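You operate a simulated robot arm through the tools that you are given. There is no shell and no other tool.

You run a simulated robot arm. Do the job below in one go: nothing can be reset, and whatever is moved stays where it is left.

## Task
Cure the grey cleat in the blue mould.
Fine: seat it in the slot, stand the mould on the slide tray, slide the tray in, shut the guard door, press the down button and wait till the run lamp is out. Set down upright: blue mould.

It is judged by the outcome, as a careful person would: the job done as asked, and still so three seconds after it is handed in. It fails if anything else is knocked over, pushed out of place, dropped, spilled or broken.

## Robot
A 6-joint arm with a two-finger gripper, fixed in place. Base frame: the origin is at the foot of the arm, x ahead of it, y to its left, z up. Units: mm, degrees, N and s.
It reaches about 1298 mm from its shoulder. Its first joint turns from -149.0 to 149.0 degrees. Payload 1.57 kg.
Tool frame: the origin (TCP) lies between the finger pads and is the grasp point; the fingertips stand 21 mm ahead of it; z points along the fingers, y is the line along which they close. The gripper opens to 70 mm. The gripper's body begins 50 mm behind the TCP.
Orientation is that of the tool frame in the base frame, as a unit quaternion [x, y, z, w]. With the fingers straight down and closing along the base's y, the tool's x points along the base's -x, its y along +y and its z along -z.

## Interface
- The arm moves only by the tool move_arm. Its argument "commands" is a list of rows, each a list of 7 numbers: the shift along the tool's x, y, z in units of 20 mm (1.0 is 20 mm), then the turn, a rotation vector about the tool's x, y, z in units of 4 degrees (1.0 is 4 degrees), then the finger opening in mm, from 0 to 70. In form: [[dx, dy, dz, ax, ay, az, grip], ...]. A call has 1 to 20 rows; each row shifts and turns the commanded pose from where the row before left it, along the tool's axes as they then stand. A call with a number of a shift or a turn outside -1 to 1 is refused whole. Rows are played at 5 a second. More than 50 mm and 8.6 degrees between two rows, or a gripper value outside its range, and nothing of the call is played. A pose out of reach is approached as far as the arm can. The call stops where the force on the tool passes 50 N (or 10 N more than at its start, if that is more) or the arm is blocked; 0.2 s more then pass. The fingers move at their own pace and stop on an object; they squeeze with about 21 N. The grip force told is the motor's: it shows also when the fingers shut on nothing. Time passes only in rows, and 0.2 s behind the last, so rows that do not move let the fingers close. It gives the time, the measured TCP pose, the force on the tool (base axes), the opening and the grip force at its end, in the units of the frame above (readings bear some noise), with the torque about the TCP (base axes, N m) and any sound that the robot's microphone picked up.
- Cameras (640 x 400 px; columns grow to the right, rows downward): "scene" is fixed at [400, -499.3, 1707.5]; the picture's right is [1.00, 0.06, 0.00], its down [0.02, -0.39, -0.92] and it looks along [-0.06, 0.92, -0.39] (base axes); focal length 343 px, centre (320, 200). "wrist" rides on the gripper at [79, 4, -81] in the tool frame; the picture's right is [-0.05, 1.00, 0.00], its down [-0.67, -0.04, -0.75] and it looks along [-0.74, -0.04, 0.67] (tool axes); focal length 256 px, centre (320, 200). There is no depth. A picture from a camera that has moved, and an enlarged one, comes with that camera's place and axes in the base frame and with its lens.
- get_image(camera): a new picture of that camera. It takes no simulated time.
- raise_lower(by): slides the trunk up (or, below 0, down) by that many mm; the arm rides with it, the base frame stays. It gives what a move gives, with no picture.
- close_up(camera, box): a new picture of the part [left, top, right, bottom] of that camera's present view, enlarged. It takes no simulated time.
- sign_off(): hands the job in; it is judged then, once.

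Places have to be worked out from the pictures, the camera data and where the tool is seen. Open the gripper and draw the arm clear of the work before you hand the job in, unless the task says otherwise.

The tools are called after "Request:" as name(argument=value, ...) on one line, values as JSON. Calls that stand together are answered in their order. move_arm: Moves the arm, as the interface text tells. Its arguments: {"type":"object","properties":{"commands":{"type":"array","items":{"type":"array","items":{"type":"number"}}}},"required":["commands"]} The other tools are called the same way: raise_lower (by) slides the trunk up or down; get_image (camera) takes a picture; close_up (camera, box) takes an enlarged picture of a part of a camera's view; sign_off () hands the job in.

At the start:

```text
time_s: 0.0
tcp_pos: [140.5, 730.7, 1280.1]
orientation: [0.0, 1.0, 0.001, 0.0]
force: [-0.4, -0.2, -0.1]
ft_torque: [0.02, 0.03, 0.01]
gripper_width: 70.3
finger_force: 0.0
trunk travel left (down, up): [-961.0, 9.0]
```

scene: 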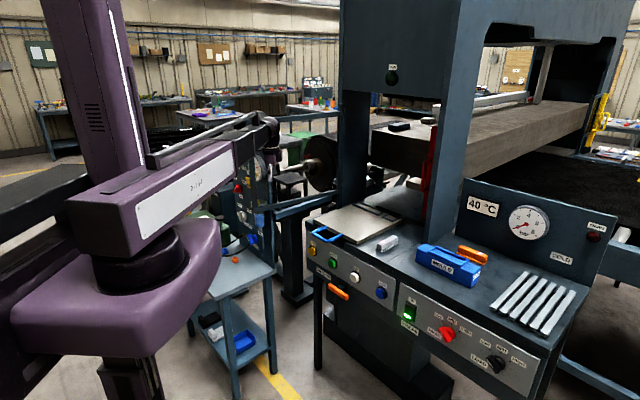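
wrist: 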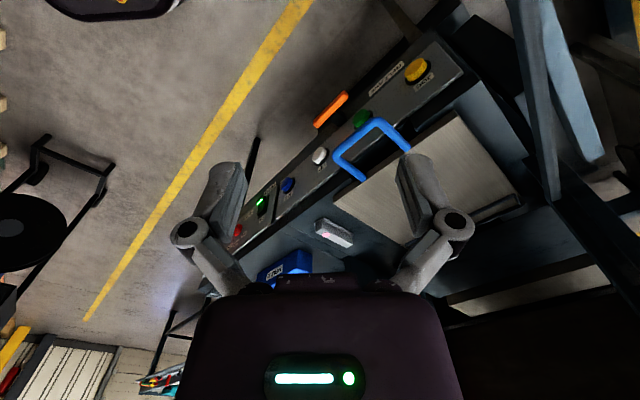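

I start by looking closely at the work area: press, tray, mould, cleat and buttons.

Request:
close_up(camera="scene", box=[290, 190, 450, 290])

Request:
close_up(camera="scene", box=[380, 220, 540, 320])

Request:
close_up(camera="scene", box=[300, 240, 540, 390])

Request:
close_up(camera="scene", box=[340, 40, 500, 220])

Request:
close_up(camera="wrist", box=[200, 40, 520, 290])

Request:
close_up(camera="scene", box=[440, 170, 640, 340])

```text
4.00 times, centred on (370, 240) of scene
camera zoom: at [400.0, -499.3, 1707.5], right [1.0, 0.06, 0.0], down [0.02, -0.39, -0.92], along [-0.06, 0.92, -0.39], focal length 1371 px, centre (120, 40)
```

zoom: 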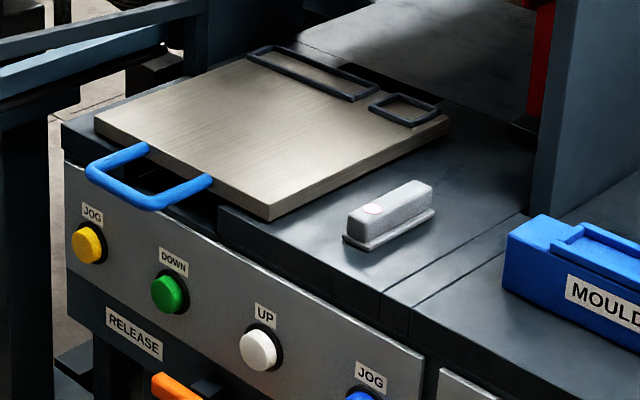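

```text
4.00 times, centred on (460, 270) of scene
camera zoom: at [400.0, -499.3, 1707.5], right [1.0, 0.06, 0.0], down [0.02, -0.39, -0.92], along [-0.06, 0.92, -0.39], focal length 1371 px, centre (-240, -80)
```

zoom: 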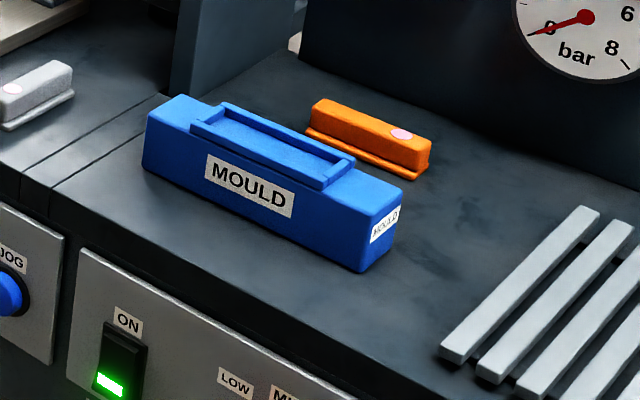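

```text
2.67 times, centred on (420, 315) of scene
camera zoom: at [400.0, -499.3, 1707.5], right [1.0, 0.06, 0.0], down [0.02, -0.39, -0.92], along [-0.06, 0.92, -0.39], focal length 914 px, centre (53, -107)
```

zoom: 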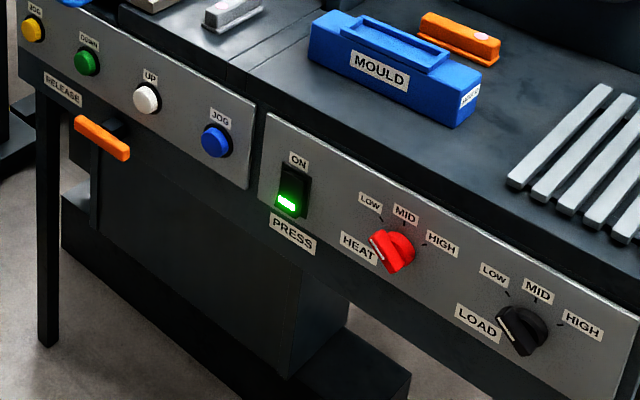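

```text
2.22 times, centred on (420, 130) of scene
camera zoom: at [400.0, -499.3, 1707.5], right [1.0, 0.06, 0.0], down [0.02, -0.39, -0.92], along [-0.06, 0.92, -0.39], focal length 762 px, centre (98, 356)
```

zoom: 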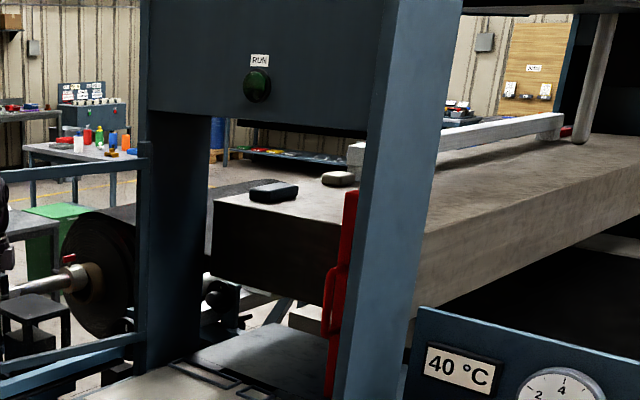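

```text
1.60 times, centred on (360, 165) of wrist
camera zoom: at [60.6, 733.7, 1360.4], right [0.05, 1.0, 0.0], down [0.67, -0.04, 0.75], along [0.74, -0.04, -0.67], focal length 410 px, centre (256, 256)
```

zoom: 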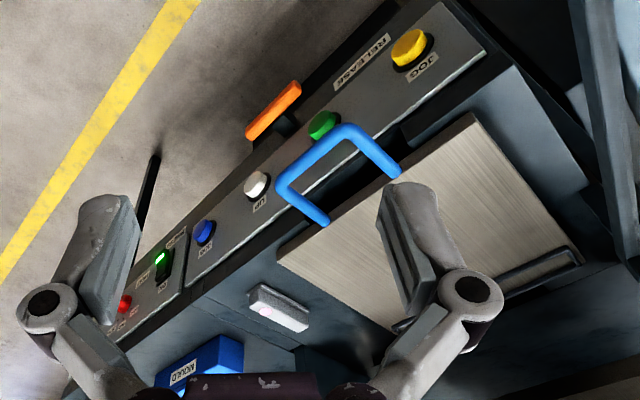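

```text
2.35 times, centred on (540, 255) of scene
camera zoom: at [400.0, -499.3, 1707.5], right [1.0, 0.06, 0.0], down [0.02, -0.39, -0.92], along [-0.06, 0.92, -0.39], focal length 806 px, centre (-198, 71)
```

zoom: 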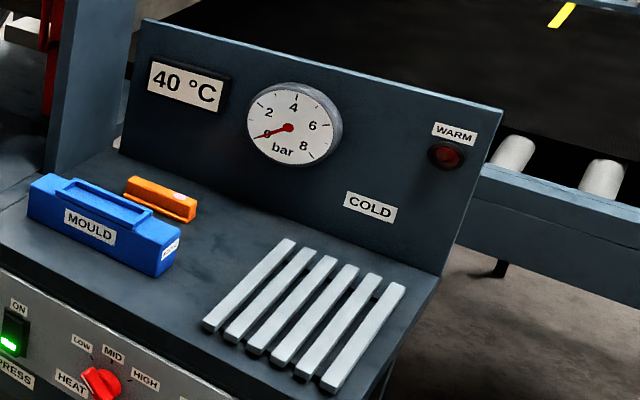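

The front of the press seems to face the arm along roughly the (+x,+y) diagonal. I turn the wrist by 45° so its camera looks squarely at the press.

Request:
move_arm(commands=[[0, 0, 0, 0, 0, -0.9375, 70], [0, 0, 0, 0, 0, -0.9375, 70], [0, 0, 0, 0, 0, -0.9375, 70], [0, 0, 0, 0, 0, -0.9375, 70], [0, 0, 0, 0, 0, -0.9375, 70], [0, 0, 0, 0, 0, -0.9375, 70], [0, 0, 0, 0, 0, -0.9375, 70], [0, 0, 0, 0, 0, -0.9375, 70], [0, 0, 0, 0, 0, -0.9375, 70], [0, 0, 0, 0, 0, -0.9375, 70], [0, 0, 0, 0, 0, -0.9375, 70], [0, 0, 0, 0, 0, -0.9375, 70]])

Request:
get_image(camera="wrist")

Request:
get_image(camera="scene")

```text
time_s: 2.6
tcp_pos: [140.8, 729.1, 1278.9]
orientation: [-0.383, 0.924, 0.0, -0.001]
force: [-0.2, -0.2, 0.1]
ft_torque: [-0.01, 0.0, -0.01]
gripper_width: 70.2
finger_force: 0.0
trunk travel left (down, up): [-961.0, 9.0]
```

```text
taken
camera wrist: at [81.1, 676.4, 1360.5], right [-0.67, 0.74, 0.0], down [0.5, 0.45, 0.74], along [0.55, 0.5, -0.67], focal length 256 px, centre (320, 200)
```

wrist: 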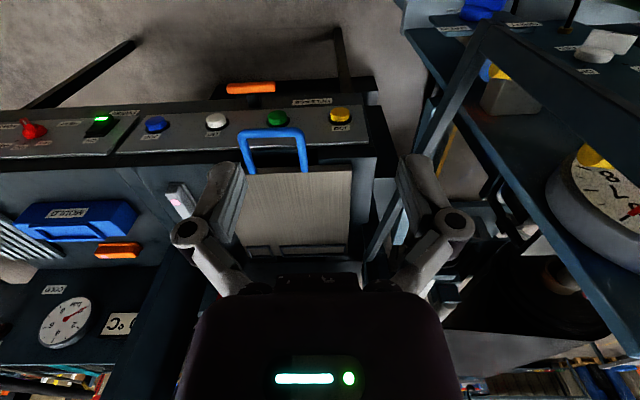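

```text
taken
```

scene: 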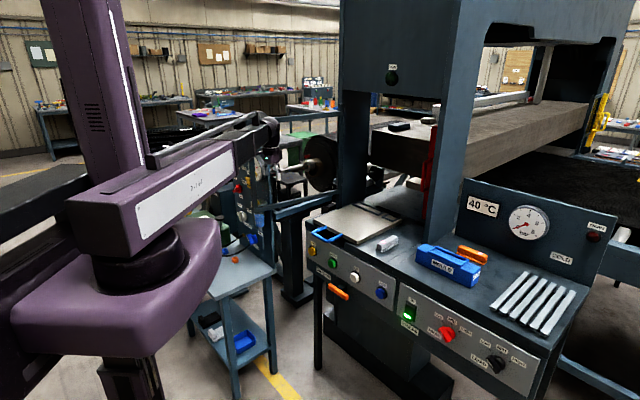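

The tray top is at about z≈999 with its near edge running from (277,935) to (472,725), and the cleat is near (594,742,988). I pitch the wrist up 28° to look into the press throat and find the guard door.

Request:
move_arm(commands=[[0, 0, 0, 0, -1, 0, 70], [0, 0, 0, 0, -1, 0, 70], [0, 0, 0, 0, -1, 0, 70], [0, 0, 0, 0, -1, 0, 70], [0, 0, 0, 0, -1, 0, 70], [0, 0, 0, 0, -1, 0, 70], [0, 0, 0, 0, -1, 0, 70]])

Request:
get_image(camera="wrist")

Request:
get_image(camera="scene")

```text
time_s: 4.2
tcp_pos: [139.8, 729.8, 1301.6]
orientation: [-0.371, 0.896, 0.093, 0.225]
force: [0.4, 0.1, -0.2]
ft_torque: [0.01, 0.0, 0.03]
gripper_width: 69.9
finger_force: 0.0
out of reach, approached as far as the arm can: row 3, 5, 6, 7
trunk travel left (down, up): [-961.0, 9.0]
```

```text
taken
camera wrist: at [60.5, 656.0, 1335.6], right [-0.67, 0.74, 0.02], down [0.19, 0.14, 0.97], along [0.71, 0.66, -0.24], focal length 256 px, centre (320, 200)
```

wrist: 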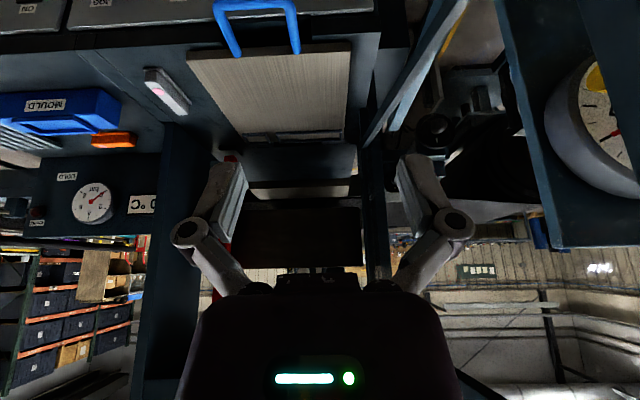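

```text
taken
```

scene: 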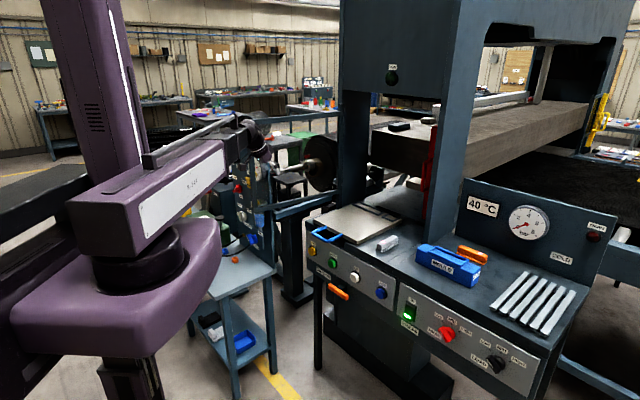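

The throat is partly visible; I enlarge it to look for the guard door and its handle.

Request:
close_up(camera="wrist", box=[130, 20, 410, 195])

Request:
close_up(camera="wrist", box=[130, 120, 290, 220])

Request:
close_up(camera="scene", box=[390, 90, 490, 220])

```text
2.29 times, centred on (270, 108) of wrist
camera zoom: at [60.5, 656.0, 1335.6], right [-0.67, 0.74, 0.02], down [0.19, 0.14, 0.97], along [0.71, 0.66, -0.24], focal length 585 px, centre (434, 411)
```

zoom: 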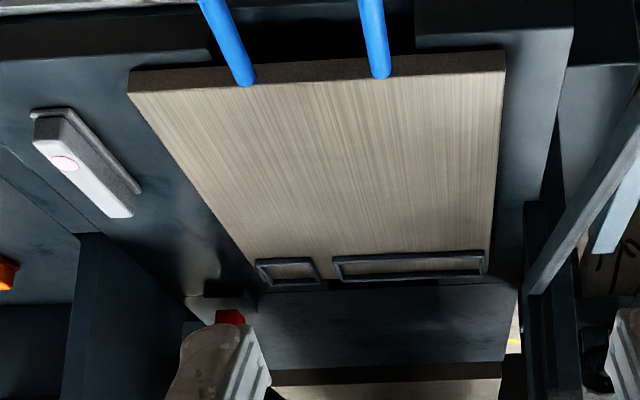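

```text
4.00 times, centred on (210, 170) of wrist
camera zoom: at [60.5, 656.0, 1335.6], right [-0.67, 0.74, 0.02], down [0.19, 0.14, 0.97], along [0.71, 0.66, -0.24], focal length 1024 px, centre (760, 320)
```

zoom: 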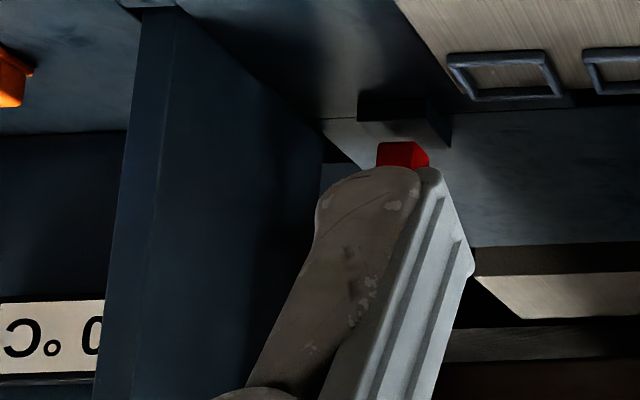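

```text
3.08 times, centred on (440, 155) of scene
camera zoom: at [400.0, -499.3, 1707.5], right [1.0, 0.06, 0.0], down [0.02, -0.39, -0.92], along [-0.06, 0.92, -0.39], focal length 1054 px, centre (-49, 338)
```

zoom: 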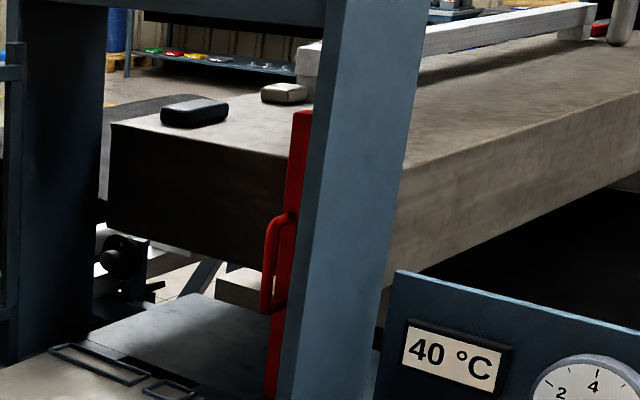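

The red upright with a handle behind the right front column looks like a retracted guard door. I move the wrist 260 mm to the right along the front to see it past the finger.

Request:
move_arm(commands=[[0, -1, 0, 0, 0, 0, 70], [0, -1, 0, 0, 0, 0, 70], [0, -1, 0, 0, 0, 0, 70], [0, -1, 0, 0, 0, 0, 70], [0, -1, 0, 0, 0, 0, 70], [0, -1, 0, 0, 0, 0, 70], [0, -1, 0, 0, 0, 0, 70], [0, -1, 0, 0, 0, 0, 70], [0, -1, 0, 0, 0, 0, 70], [0, -1, 0, 0, 0, 0, 70], [0, -1, 0, 0, 0, 0, 70], [0, -1, 0, 0, 0, 0, 70], [0, -1, 0, 0, 0, 0, 70]])

Request:
get_image(camera="wrist")

Request:
get_image(camera="scene")

```text
time_s: 7.0
tcp_pos: [322.5, 545.9, 1302.5]
orientation: [-0.371, 0.897, 0.093, 0.224]
force: [-0.7, 0.0, -0.7]
ft_torque: [0.04, -0.04, -0.02]
gripper_width: 70.0
finger_force: 0.0
trunk travel left (down, up): [-961.0, 9.0]
```

```text
taken
camera wrist: at [242.4, 472.2, 1335.6], right [-0.67, 0.74, 0.03], down [0.19, 0.14, 0.97], along [0.71, 0.66, -0.24], focal length 256 px, centre (320, 200)
```

wrist: 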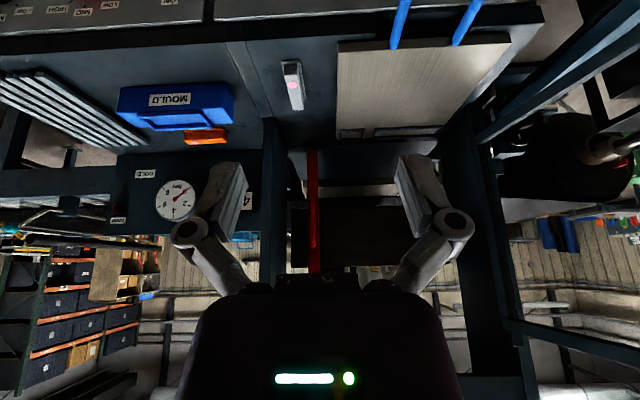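

```text
taken
```

scene: 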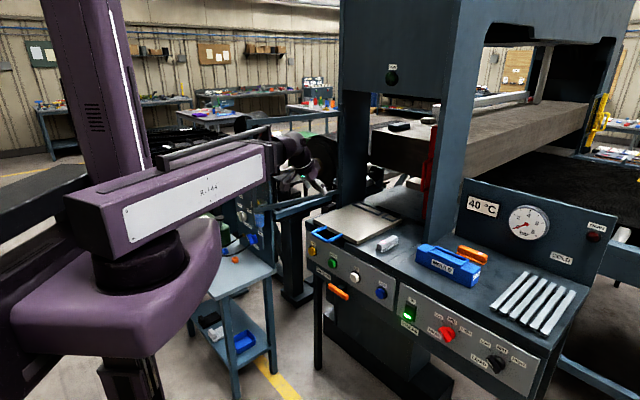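

Request:
close_up(camera="wrist", box=[230, 100, 470, 250])

Request:
close_up(camera="wrist", box=[270, 130, 370, 280])

Request:
close_up(camera="wrist", box=[100, 40, 340, 190])

```text
2.67 times, centred on (350, 175) of wrist
camera zoom: at [242.4, 472.2, 1335.6], right [-0.67, 0.74, 0.03], down [0.19, 0.14, 0.97], along [0.71, 0.66, -0.24], focal length 683 px, centre (240, 267)
```

zoom: 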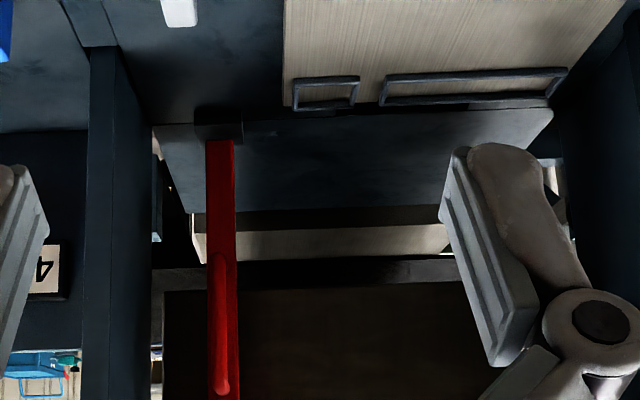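

```text
2.67 times, centred on (320, 205) of wrist
camera zoom: at [242.4, 472.2, 1335.6], right [-0.67, 0.74, 0.03], down [0.19, 0.14, 0.97], along [0.71, 0.66, -0.24], focal length 683 px, centre (320, 187)
```

zoom: 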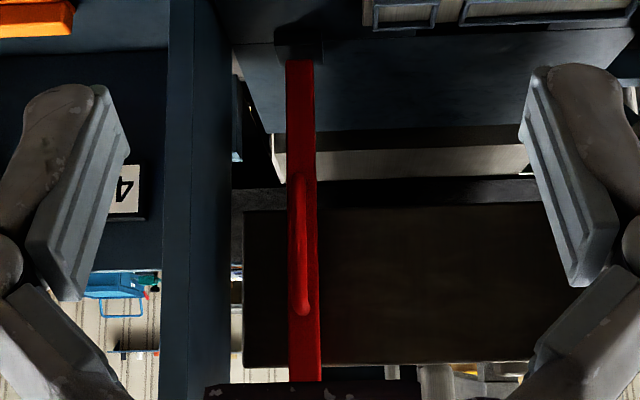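

```text
2.67 times, centred on (220, 115) of wrist
camera zoom: at [242.4, 472.2, 1335.6], right [-0.67, 0.74, 0.03], down [0.19, 0.14, 0.97], along [0.71, 0.66, -0.24], focal length 683 px, centre (587, 427)
```

zoom: 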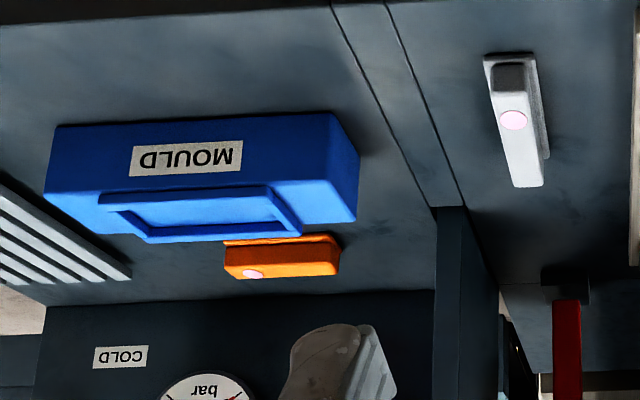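

The red strip with its bar handle stands just left of the right column; I need its geometry. I move forward 240 mm and down 60 mm over the tray for a closer view.

Request:
move_arm(commands=[[-0.767, 0, 0.69, 0, 0, 0, 70], [-0.767, 0, 0.69, 0, 0, 0, 70], [-0.767, 0, 0.69, 0, 0, 0, 70], [-0.767, 0, 0.69, 0, 0, 0, 70], [-0.767, 0, 0.69, 0, 0, 0, 70], [-0.767, 0, 0.69, 0, 0, 0, 70], [-0.767, 0, 0.69, 0, 0, 0, 70], [-0.767, 0, 0.69, 0, 0, 0, 70], [-0.767, 0, 0.69, 0, 0, 0, 70], [-0.767, 0, 0.69, 0, 0, 0, 70], [-0.767, 0, 0.69, 0, 0, 0, 70], [-0.767, 0, 0.69, 0, 0, 0, 70]])

Request:
get_image(camera="wrist")

Request:
get_image(camera="scene")

```text
time_s: 9.6
tcp_pos: [495.1, 715.8, 1300.9]
orientation: [-0.371, 0.896, 0.093, 0.223]
force: [-0.6, -0.3, 0.6]
ft_torque: [0.04, -0.01, -0.02]
gripper_width: 70.2
finger_force: 0.1
out of reach, approached as far as the arm can: row 1, 2, 3, 4, 5, 6, 7, 8, 9, 10, 11, 12
trunk travel left (down, up): [-961.0, 9.0]
```

```text
taken
camera wrist: at [415.7, 642.1, 1335.2], right [-0.67, 0.74, 0.02], down [0.19, 0.14, 0.97], along [0.71, 0.66, -0.24], focal length 256 px, centre (320, 200)
```

wrist: 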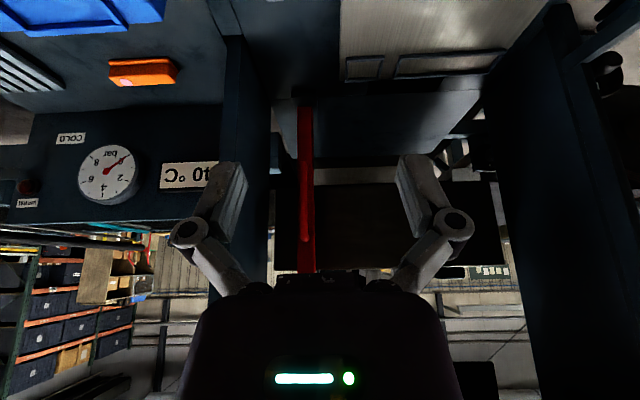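

```text
taken
```

scene: 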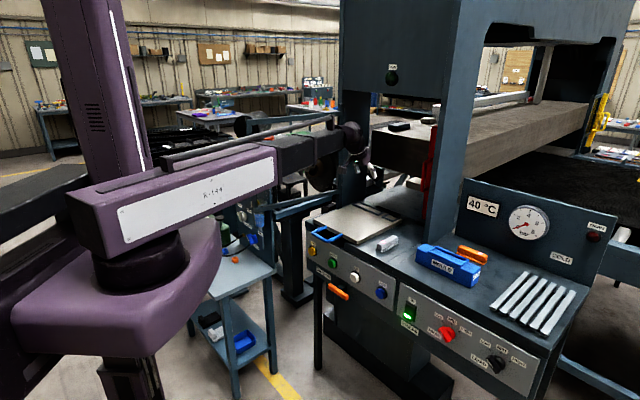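

The vertical position did not change although I commanded 60 mm down, so the arm seems planar with height set by the trunk. I look closely at the door now.

Request:
close_up(camera="wrist", box=[240, 80, 400, 280])

Request:
close_up(camera="wrist", box=[300, 0, 560, 160])

Request:
move_arm(commands=[[0, 0, 0, 0, 0, 0, 70]])

```text
2.00 times, centred on (320, 180) of wrist
camera zoom: at [415.7, 642.1, 1335.2], right [-0.67, 0.74, 0.02], down [0.19, 0.14, 0.97], along [0.71, 0.66, -0.24], focal length 512 px, centre (320, 240)
```

zoom: 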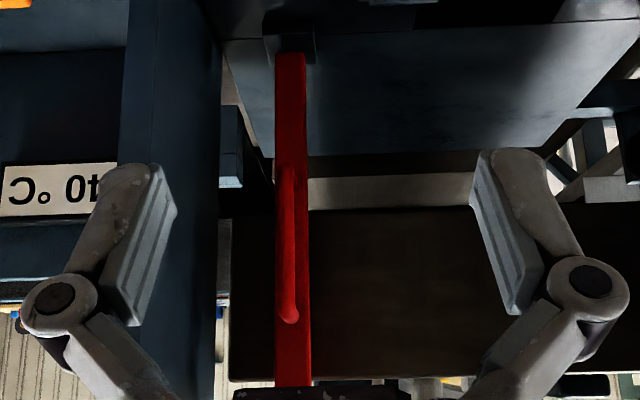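

```text
2.46 times, centred on (430, 80) of wrist
camera zoom: at [415.7, 642.1, 1335.2], right [-0.67, 0.74, 0.02], down [0.19, 0.14, 0.97], along [0.71, 0.66, -0.24], focal length 630 px, centre (49, 495)
```

zoom: 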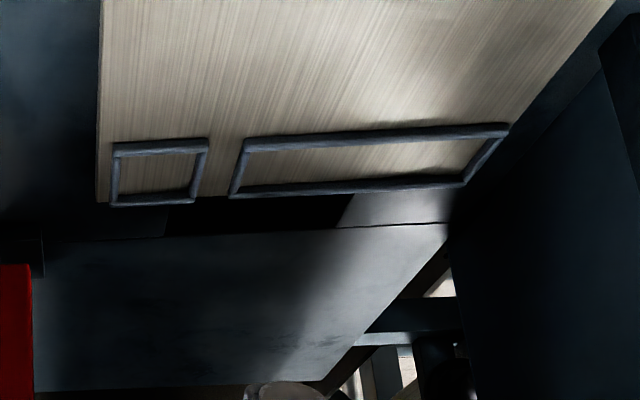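

```text
time_s: 10.0
tcp_pos: [494.8, 716.2, 1301.9]
orientation: [-0.371, 0.897, 0.092, 0.223]
force: [1.0, 0.3, -0.1]
ft_torque: [0.01, 0.02, 0.0]
gripper_width: 69.8
finger_force: 0.0
trunk travel left (down, up): [-961.0, 9.0]
```

The commanded pose restarts from the reached one, so no hidden drift. I shift left 160 mm and yaw the camera right about 25° to see the red door from its left side.

Request:
move_arm(commands=[[0, 1, 0, 0, 0, 0, 70], [0, 1, 0, 0, 0, 0, 70], [0, 1, 0, 0, 0, 0, 70], [0, 1, 0, 0, 0, 0, 70], [0, 1, 0, 0, 0, 0, 70], [0, 1, 0, 0, 0, 0, 70], [0, 1, 0, 0, 0, 0, 70], [0, 1, 0, 0, 0, 0, 70], [0, 0, 0, 0.419, 0, 0.789, 70], [0, 0, 0, 0.419, 0, 0.789, 70], [0, 0, 0, 0.419, 0, 0.789, 70], [0, 0, 0, 0.419, 0, 0.789, 70], [0, 0, 0, 0.419, 0, 0.789, 70], [0, 0, 0, 0.419, 0, 0.789, 70], [0, 0, 0, 0.419, 0, 0.789, 70]])

Request:
get_image(camera="wrist")

Request:
close_up(camera="wrist", box=[240, 80, 400, 280])

```text
time_s: 13.2
tcp_pos: [380.1, 830.5, 1303.0]
orientation: [-0.168, 0.955, 0.042, 0.239]
force: [-0.4, -0.3, 0.1]
ft_torque: [-0.02, 0.02, 0.04]
gripper_width: 70.0
finger_force: 0.0
trunk travel left (down, up): [-961.0, 9.0]
```

```text
taken
camera wrist: at [277.7, 796.5, 1335.4], right [-0.3, 0.96, 0.03], down [0.23, 0.05, 0.97], along [0.93, 0.29, -0.24], focal length 256 px, centre (320, 200)
```

wrist: 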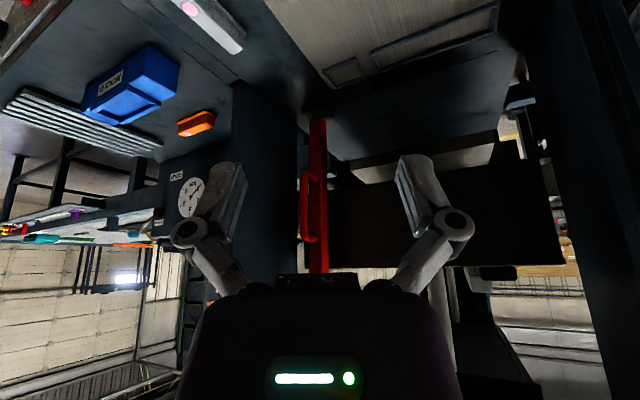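

```text
2.00 times, centred on (320, 180) of wrist
camera zoom: at [277.7, 796.5, 1335.4], right [-0.3, 0.96, 0.03], down [0.23, 0.05, 0.97], along [0.93, 0.29, -0.24], focal length 512 px, centre (320, 240)
```

zoom: 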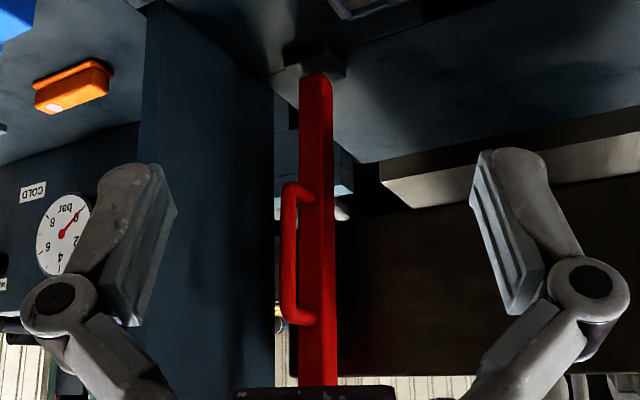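

The red upright has a D-handle on its front and stands on a shoe at about (797,959), just left of the right column — a sliding guard. Now I restore the vertical tool pose to go survey the mould and cleat.

Request:
move_arm(commands=[[0, 0, 0, -0.419, 0, -0.789, 70], [0, 0, 0, -0.419, 0, -0.789, 70], [0, 0, 0, -0.419, 0, -0.789, 70], [0, 0, 0, -0.419, 0, -0.789, 70], [0, 0, 0, -0.419, 0, -0.789, 70], [0, 0, 0, -0.419, 0, -0.789, 70], [0, 0, 0, -0.419, 0, -0.789, 70], [0, 0, 0, 0, 1, 0, 70], [0, 0, 0, 0, 1, 0, 70], [0, 0, 0, 0, 1, 0, 70], [0, 0, 0, 0, 1, 0, 70], [0, 0, 0, 0, 1, 0, 70], [0, 0, 0, 0, 1, 0, 70], [0, 0, 0, 0, 0.95, 0, 70]])

Request:
move_arm(commands=[[0.464, -0.965, 0, 0, 0, 0, 70], [0.464, -0.965, 0, 0, 0, 0, 70], [0.464, -0.965, 0, 0, 0, 0, 70], [0.464, -0.965, 0, 0, 0, 0, 70], [0.464, -0.965, 0, 0, 0, 0, 70], [0.464, -0.965, 0, 0, 0, 0, 70], [0.464, -0.965, 0, 0, 0, 0, 70], [0.464, -0.965, 0, 0, 0, 0, 70], [0.464, -0.965, 0, 0, 0, 0, 70], [0.464, -0.965, 0, 0, 0, 0, 70], [0.464, -0.965, 0, 0, 0, 0, 70], [0.464, -0.965, 0, 0, 0, 0, 70], [0.464, -0.965, 0, 0, 0, 0, 70], [0.464, -0.965, 0, 0, 0, 0, 70], [0.464, -0.965, 0, 0, 0, 0, 70], [0.464, -0.965, 0, 0, 0, 0, 70], [0.464, -0.965, 0, 0, 0, 0, 70], [0.464, -0.965, 0, 0, 0, 0, 70], [0.464, -0.965, 0, 0, 0, 0, 70], [0.464, -0.965, 0, 0, 0, 0, 70]])

Request:
get_image(camera="wrist")

Request:
get_image(camera="scene")

```text
time_s: 16.2
tcp_pos: [380.1, 829.7, 1280.4]
orientation: [-0.383, 0.924, 0.0, 0.002]
force: [0.3, -1.0, -0.6]
ft_torque: [-0.04, 0.02, 0.01]
gripper_width: 70.0
finger_force: 0.0
out of reach, approached as far as the arm can: row 8, 9, 10, 12
trunk travel left (down, up): [-961.0, 9.0]
```

```text
time_s: 20.4
tcp_pos: [523.7, 425.8, 1279.3]
orientation: [-0.382, 0.924, 0.001, 0.001]
force: [-0.1, -0.5, 0.4]
ft_torque: [0.03, -0.01, 0.0]
gripper_width: 69.9
finger_force: 0.0
out of reach, approached as far as the arm can: row 3
trunk travel left (down, up): [-961.0, 9.0]
```

```text
taken
camera wrist: at [465.1, 371.3, 1360.3], right [-0.67, 0.74, 0.0], down [0.49, 0.44, 0.75], along [0.56, 0.5, -0.66], focal length 256 px, centre (320, 200)
```

wrist: 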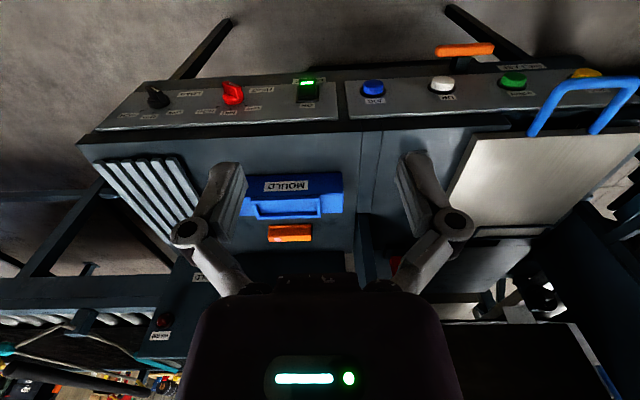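

```text
taken
```

scene: 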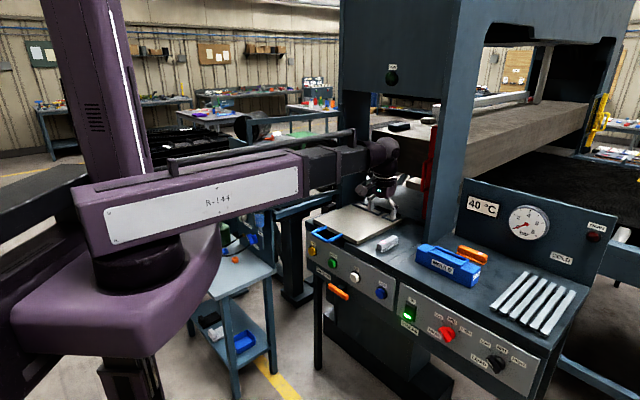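

The arm is clear in front of the table. I lower the trunk 120 mm for a nearer view of the mould.

Request:
raise_lower(by=-120)

Request:
get_image(camera="wrist")

Request:
close_up(camera="wrist", box=[220, 140, 380, 240])

```text
time_s: 21.9
tcp_pos: [523.7, 426.6, 1160.6]
orientation: [-0.383, 0.924, 0.001, 0.001]
force: [-0.2, 0.4, 0.3]
ft_torque: [0.0, 0.02, 0.0]
gripper_width: 70.3
finger_force: 0.0
trunk travel left (down, up): [-841.0, 129.0]
```

```text
taken
camera wrist: at [464.9, 371.7, 1240.3], right [-0.67, 0.74, 0.0], down [0.49, 0.44, 0.75], along [0.56, 0.5, -0.66], focal length 256 px, centre (320, 200)
```

wrist: 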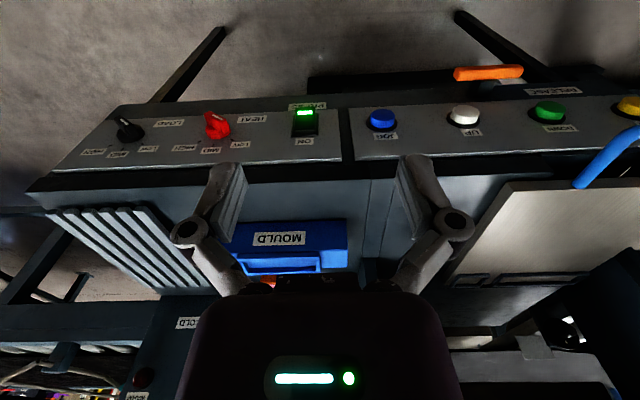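

```text
4.00 times, centred on (300, 190) of wrist
camera zoom: at [464.9, 371.7, 1240.3], right [-0.67, 0.74, 0.0], down [0.49, 0.44, 0.75], along [0.56, 0.5, -0.66], focal length 1024 px, centre (400, 240)
```

zoom: 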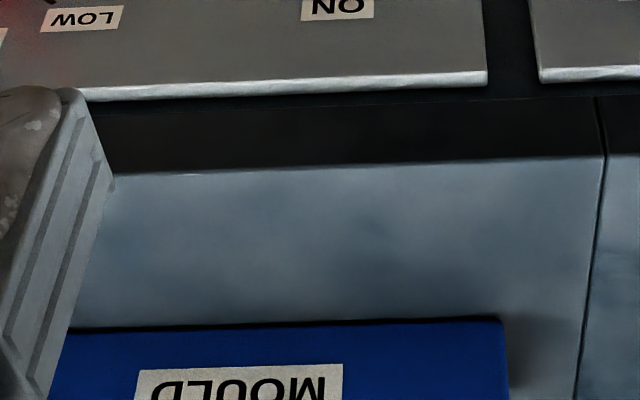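

The control panel is sloped and faces the robot. To see the mould's slot from above, I raise again and move forward so the mould falls in the unobstructed upper part of the wrist view.

Request:
raise_lower(by=120)

Request:
move_arm(commands=[[-0.937, -0.318, 0, 0, 0, 0, 70], [-0.937, -0.318, 0, 0, 0, 0, 70], [-0.937, -0.318, 0, 0, 0, 0, 70], [-0.937, -0.318, 0, 0, 0, 0, 70], [-0.937, -0.318, 0, 0, 0, 0, 70], [-0.937, -0.318, 0, 0, 0, 0, 70], [-0.937, -0.318, 0, 0, 0, 0, 70], [-0.937, -0.318, 0, 0, 0, 0, 70], [-0.937, -0.318, 0, 0, 0, 0, 70], [-0.937, -0.318, 0, 0, 0, 0, 70], [-0.937, -0.318, 0, 0, 0, 0, 70], [-0.937, -0.318, 0, 0, 0, 0, 70]])

Request:
get_image(camera="wrist")

Request:
close_up(camera="wrist", box=[220, 40, 460, 190])

```text
time_s: 23.4
tcp_pos: [524.9, 426.2, 1279.1]
orientation: [-0.383, 0.924, 0.0, 0.002]
force: [-0.3, 0.0, -0.1]
ft_torque: [-0.01, -0.01, 0.03]
gripper_width: 70.1
finger_force: 0.0
trunk travel left (down, up): [-961.0, 9.0]
```

```text
time_s: 26.0
tcp_pos: [739.3, 531.0, 1279.0]
orientation: [-0.383, 0.924, 0.0, 0.001]
force: [0.2, -0.2, -0.3]
ft_torque: [0.02, -0.02, -0.01]
gripper_width: 70.0
finger_force: 0.0
out of reach, approached as far as the arm can: row 6, 9
trunk travel left (down, up): [-961.0, 9.0]
```

```text
taken
camera wrist: at [679.0, 477.1, 1359.9], right [-0.67, 0.74, 0.0], down [0.49, 0.44, 0.75], along [0.56, 0.5, -0.66], focal length 256 px, centre (320, 200)
```

wrist: 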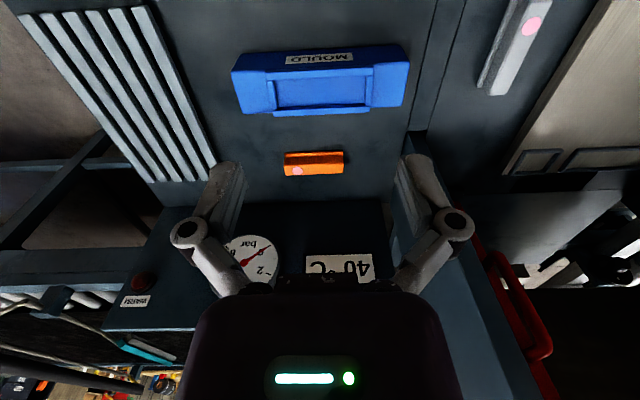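

```text
2.67 times, centred on (340, 115) of wrist
camera zoom: at [679.0, 477.1, 1359.9], right [-0.67, 0.74, 0.0], down [0.49, 0.44, 0.75], along [0.56, 0.5, -0.66], focal length 683 px, centre (267, 427)
```

zoom: 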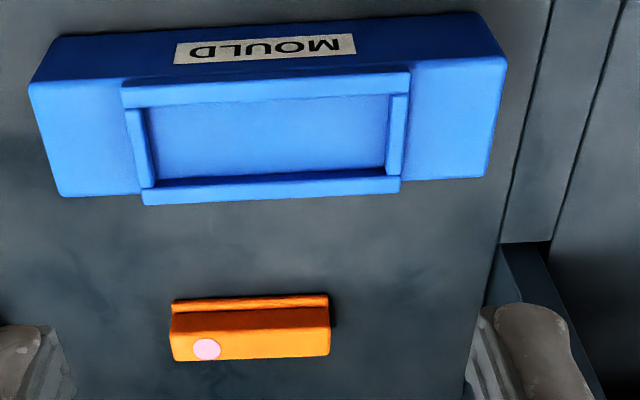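

The mould is aligned with the 45° press axes, about 215 × 57 mm, with a slot of about 111 × 36 mm. I zoom on the slot and on the grey cleat.

Request:
close_up(camera="wrist", box=[225, 35, 415, 125])

Request:
close_up(camera="wrist", box=[450, 0, 610, 100])

Request:
close_up(camera="wrist", box=[270, 140, 360, 190])

Request:
close_up(camera="scene", box=[370, 225, 410, 260])

```text
3.37 times, centred on (320, 80) of wrist
camera zoom: at [679.0, 477.1, 1359.9], right [-0.67, 0.74, 0.0], down [0.49, 0.44, 0.75], along [0.56, 0.5, -0.66], focal length 862 px, centre (320, 604)
```

zoom: 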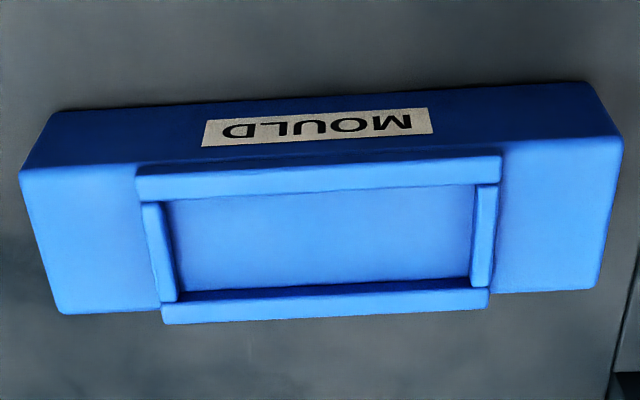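

```text
4.00 times, centred on (530, 50) of wrist
camera zoom: at [679.0, 477.1, 1359.9], right [-0.67, 0.74, 0.0], down [0.49, 0.44, 0.75], along [0.56, 0.5, -0.66], focal length 1024 px, centre (-520, 800)
```

zoom: 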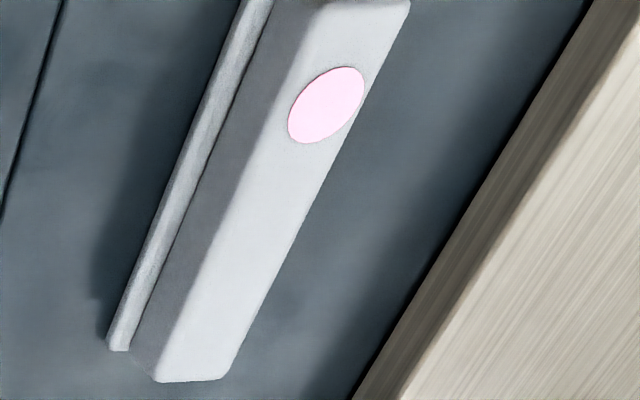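

```text
7.11 times, centred on (315, 165) of wrist
camera zoom: at [679.0, 477.1, 1359.9], right [-0.67, 0.74, 0.0], down [0.49, 0.44, 0.75], along [0.56, 0.5, -0.66], focal length 1820 px, centre (356, 449)
```

zoom: 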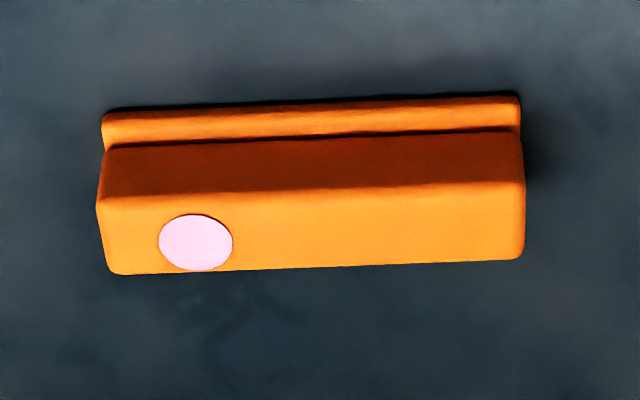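

```text
11.43 times, centred on (390, 242) of scene
camera zoom: at [400.0, -499.3, 1707.5], right [1.0, 0.06, 0.0], down [0.02, -0.39, -0.92], along [-0.06, 0.92, -0.39], focal length 3916 px, centre (-480, -286)
```

zoom: 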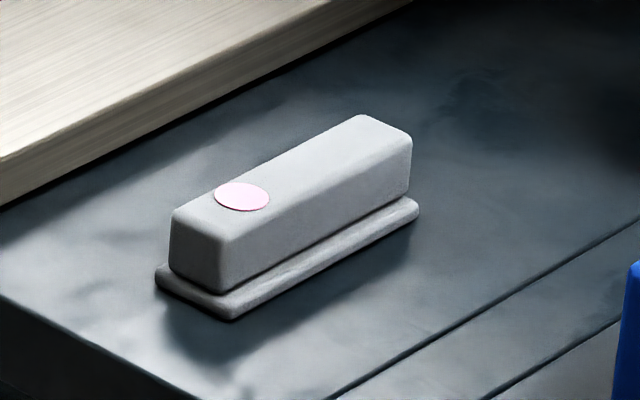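

Cleat flange ≈109 × 33 mm with its long axis along F (the press depth direction); it fits the 111 × 36 slot flange-down once turned 90°. I move the gripper above the cleat to align visually.

Request:
move_arm(commands=[[-0.231, 0.977, 0, 0, 0, 0, 70], [-0.231, 0.977, 0, 0, 0, 0, 70], [-0.231, 0.977, 0, 0, 0, 0, 70], [-0.231, 0.977, 0, 0, 0, 0, 70], [-0.231, 0.977, 0, 0, 0, 0, 70], [-0.231, 0.977, 0, 0, 0, 0, 70], [-0.231, 0.977, 0, 0, 0, 0, 70], [-0.231, 0.977, 0, 0, 0, 0, 70], [-0.231, 0.977, 0, 0, 0, 0, 70], [-0.231, 0.977, 0, 0, 0, 0, 70], [-0.231, 0.977, 0, 0, 0, 0, 70], [-0.231, 0.977, 0, 0, 0, 0, 70], [-0.231, 0.977, 0, 0, 0, 0, 70]])

Request:
raise_lower(by=-150)

Request:
get_image(camera="wrist")

Request:
get_image(camera="scene")

```text
time_s: 28.8
tcp_pos: [599.2, 753.2, 1279.8]
orientation: [-0.383, 0.924, 0.0, 0.001]
force: [0.2, 0.1, 0.4]
ft_torque: [-0.03, 0.03, 0.03]
gripper_width: 70.2
finger_force: 0.1
trunk travel left (down, up): [-961.0, 9.0]
```

```text
time_s: 30.6
tcp_pos: [599.1, 752.4, 1130.5]
orientation: [-0.383, 0.924, 0.0, 0.002]
force: [-0.7, -0.5, -0.6]
ft_torque: [0.02, 0.0, 0.02]
gripper_width: 70.3
finger_force: 0.0
trunk travel left (down, up): [-811.0, 159.0]
```

```text
taken
camera wrist: at [540.0, 697.8, 1210.3], right [-0.67, 0.74, 0.0], down [0.49, 0.44, 0.75], along [0.56, 0.5, -0.66], focal length 256 px, centre (320, 200)
```

wrist: 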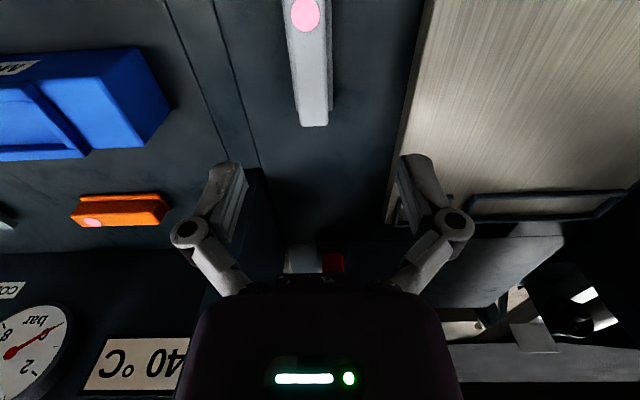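

```text
taken
```

scene: 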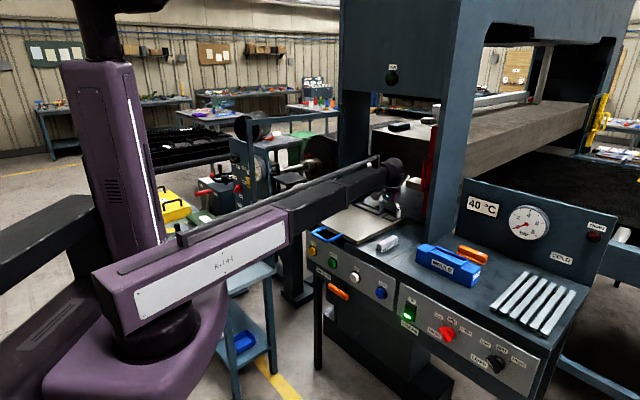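

Triangulating from two views: cleat top z≈1007, centre about F=947, L=100 (F=(x+y)/√2, L=(y−x)/√2); table about z≈979. I shift 9 mm back and 8 mm right, then lower 60 mm and check.

Request:
move_arm(commands=[[0.225, -0.21, 0, 0, 0, 0, 70], [0.225, -0.21, 0, 0, 0, 0, 70], [0, 0, 0, 0, 0, 0, 70]])

Request:
raise_lower(by=-60)

Request:
get_image(camera="wrist")

Request:
close_up(camera="wrist", box=[220, 30, 420, 180])

Request:
close_up(camera="scene", box=[350, 180, 430, 260])

```text
time_s: 31.4
tcp_pos: [598.0, 739.6, 1129.8]
orientation: [-0.383, 0.924, 0.001, 0.001]
force: [0.6, 0.2, -0.1]
ft_torque: [-0.01, -0.02, 0.02]
gripper_width: 70.0
finger_force: 0.2
trunk travel left (down, up): [-811.0, 159.0]
```

```text
time_s: 32.4
tcp_pos: [599.4, 739.2, 1070.3]
orientation: [-0.383, 0.924, 0.0, 0.002]
force: [0.3, 0.1, 0.6]
ft_torque: [0.0, -0.01, 0.01]
gripper_width: 69.9
finger_force: 0.1
trunk travel left (down, up): [-751.0, 219.0]
```

```text
taken
camera wrist: at [538.8, 686.0, 1150.3], right [-0.67, 0.74, 0.0], down [0.49, 0.44, 0.75], along [0.56, 0.5, -0.66], focal length 256 px, centre (320, 200)
```

wrist: 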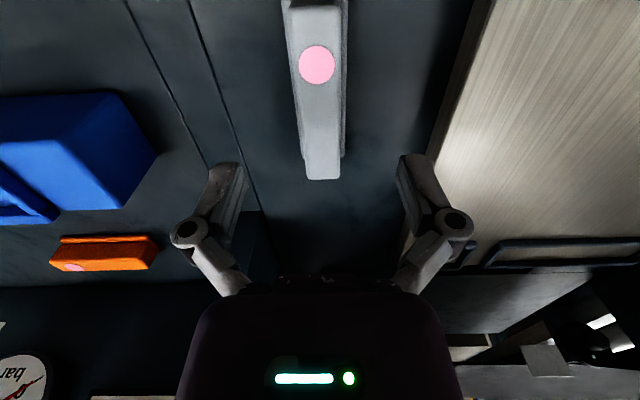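

```text
2.67 times, centred on (320, 105) of wrist
camera zoom: at [538.8, 686.0, 1150.3], right [-0.67, 0.74, 0.0], down [0.49, 0.44, 0.75], along [0.56, 0.5, -0.66], focal length 683 px, centre (320, 453)
```

zoom: 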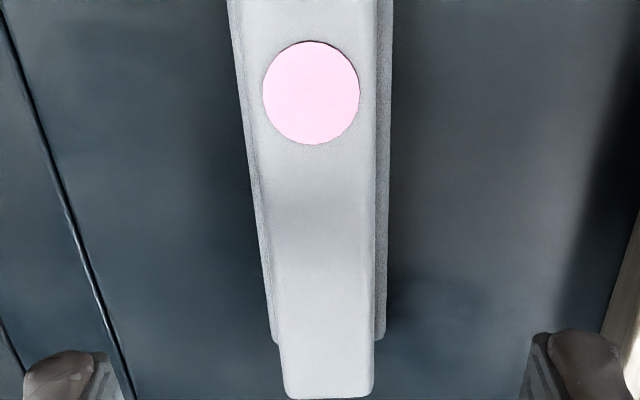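

```text
5.00 times, centred on (390, 220) of scene
camera zoom: at [400.0, -499.3, 1707.5], right [1.0, 0.06, 0.0], down [0.02, -0.39, -0.92], along [-0.06, 0.92, -0.39], focal length 1713 px, centre (-30, 100)
```

zoom: 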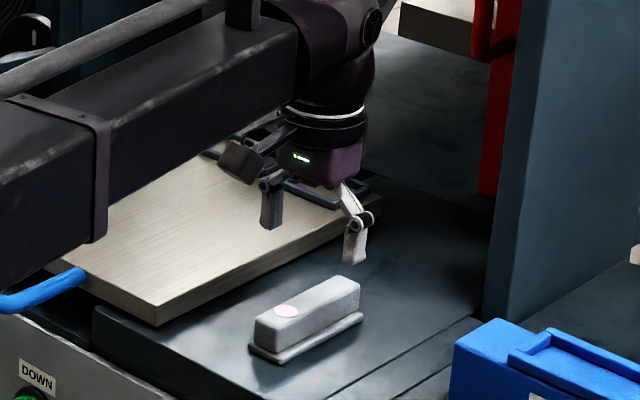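

Cleat centre is at L≈99.5, F≈946, matching the TCP (F=946.5, L=98.9). I lower 56 mm so the fingertips straddle the body just above its flange.

Request:
raise_lower(by=-56)

Request:
get_image(camera="wrist")

Request:
close_up(camera="scene", box=[360, 210, 420, 260])

```text
time_s: 33.3
tcp_pos: [598.1, 739.9, 1013.4]
orientation: [-0.384, 0.924, 0.001, 0.001]
force: [1.2, -0.1, -0.4]
ft_torque: [-0.01, 0.0, -0.01]
gripper_width: 70.1
finger_force: 0.1
trunk travel left (down, up): [-695.0, 275.0]
```

```text
taken
camera wrist: at [538.8, 686.1, 1094.3], right [-0.67, 0.74, 0.0], down [0.49, 0.44, 0.75], along [0.56, 0.5, -0.66], focal length 256 px, centre (320, 200)
```

wrist: 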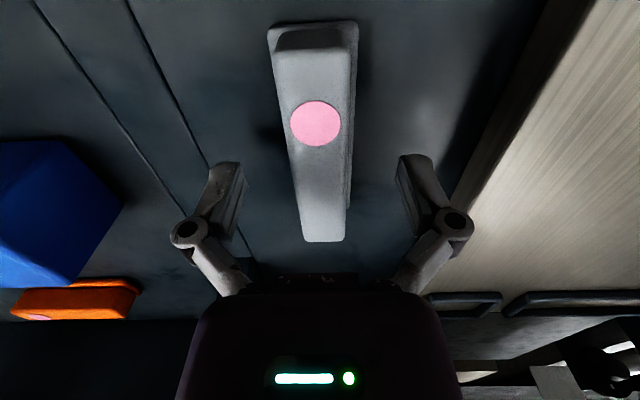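

```text
8.00 times, centred on (390, 235) of scene
camera zoom: at [400.0, -499.3, 1707.5], right [1.0, 0.06, 0.0], down [0.02, -0.39, -0.92], along [-0.06, 0.92, -0.39], focal length 2741 px, centre (-240, -80)
```

zoom: 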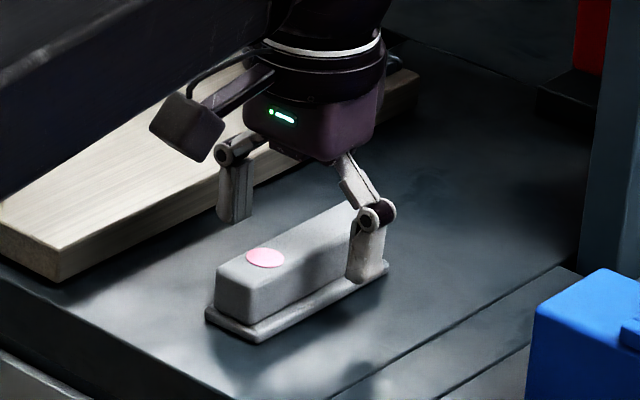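

The fingers straddle the cleat at its middle, tips about 13 mm above the table. I close the gripper on the body.

Request:
move_arm(commands=[[0, 0, 0, 0, 0, 0, 40], [0, 0, 0, 0, 0, 0, 20], [0, 0, 0, 0, 0, 0, 10], [0, 0, 0, 0, 0, 0, 10], [0, 0, 0, 0, 0, 0, 10]])

Request:
get_image(camera="wrist")

Request:
close_up(camera="scene", box=[360, 210, 420, 260])

```text
time_s: 34.5
tcp_pos: [597.5, 739.3, 1014.2]
orientation: [-0.383, 0.924, 0.0, 0.002]
force: [0.7, -1.4, 5.6]
ft_torque: [0.04, -0.02, 0.04]
gripper_width: 25.6
finger_force: 20.5
trunk travel left (down, up): [-695.0, 275.0]
```

```text
taken
camera wrist: at [538.6, 685.7, 1094.8], right [-0.67, 0.74, 0.0], down [0.49, 0.44, 0.75], along [0.56, 0.5, -0.66], focal length 256 px, centre (320, 200)
```

wrist: 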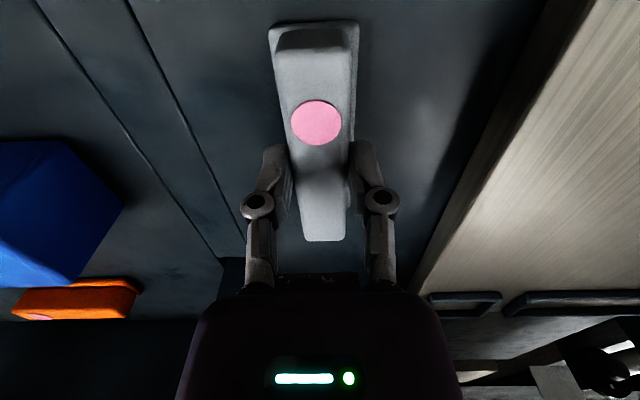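

```text
8.00 times, centred on (390, 235) of scene
camera zoom: at [400.0, -499.3, 1707.5], right [1.0, 0.06, 0.0], down [0.02, -0.39, -0.92], along [-0.06, 0.92, -0.39], focal length 2741 px, centre (-240, -80)
```

zoom: 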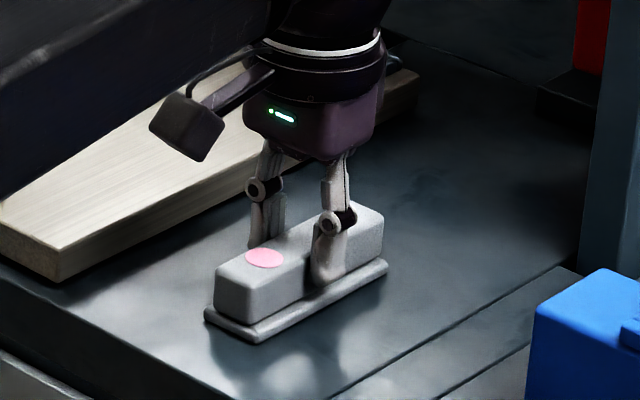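

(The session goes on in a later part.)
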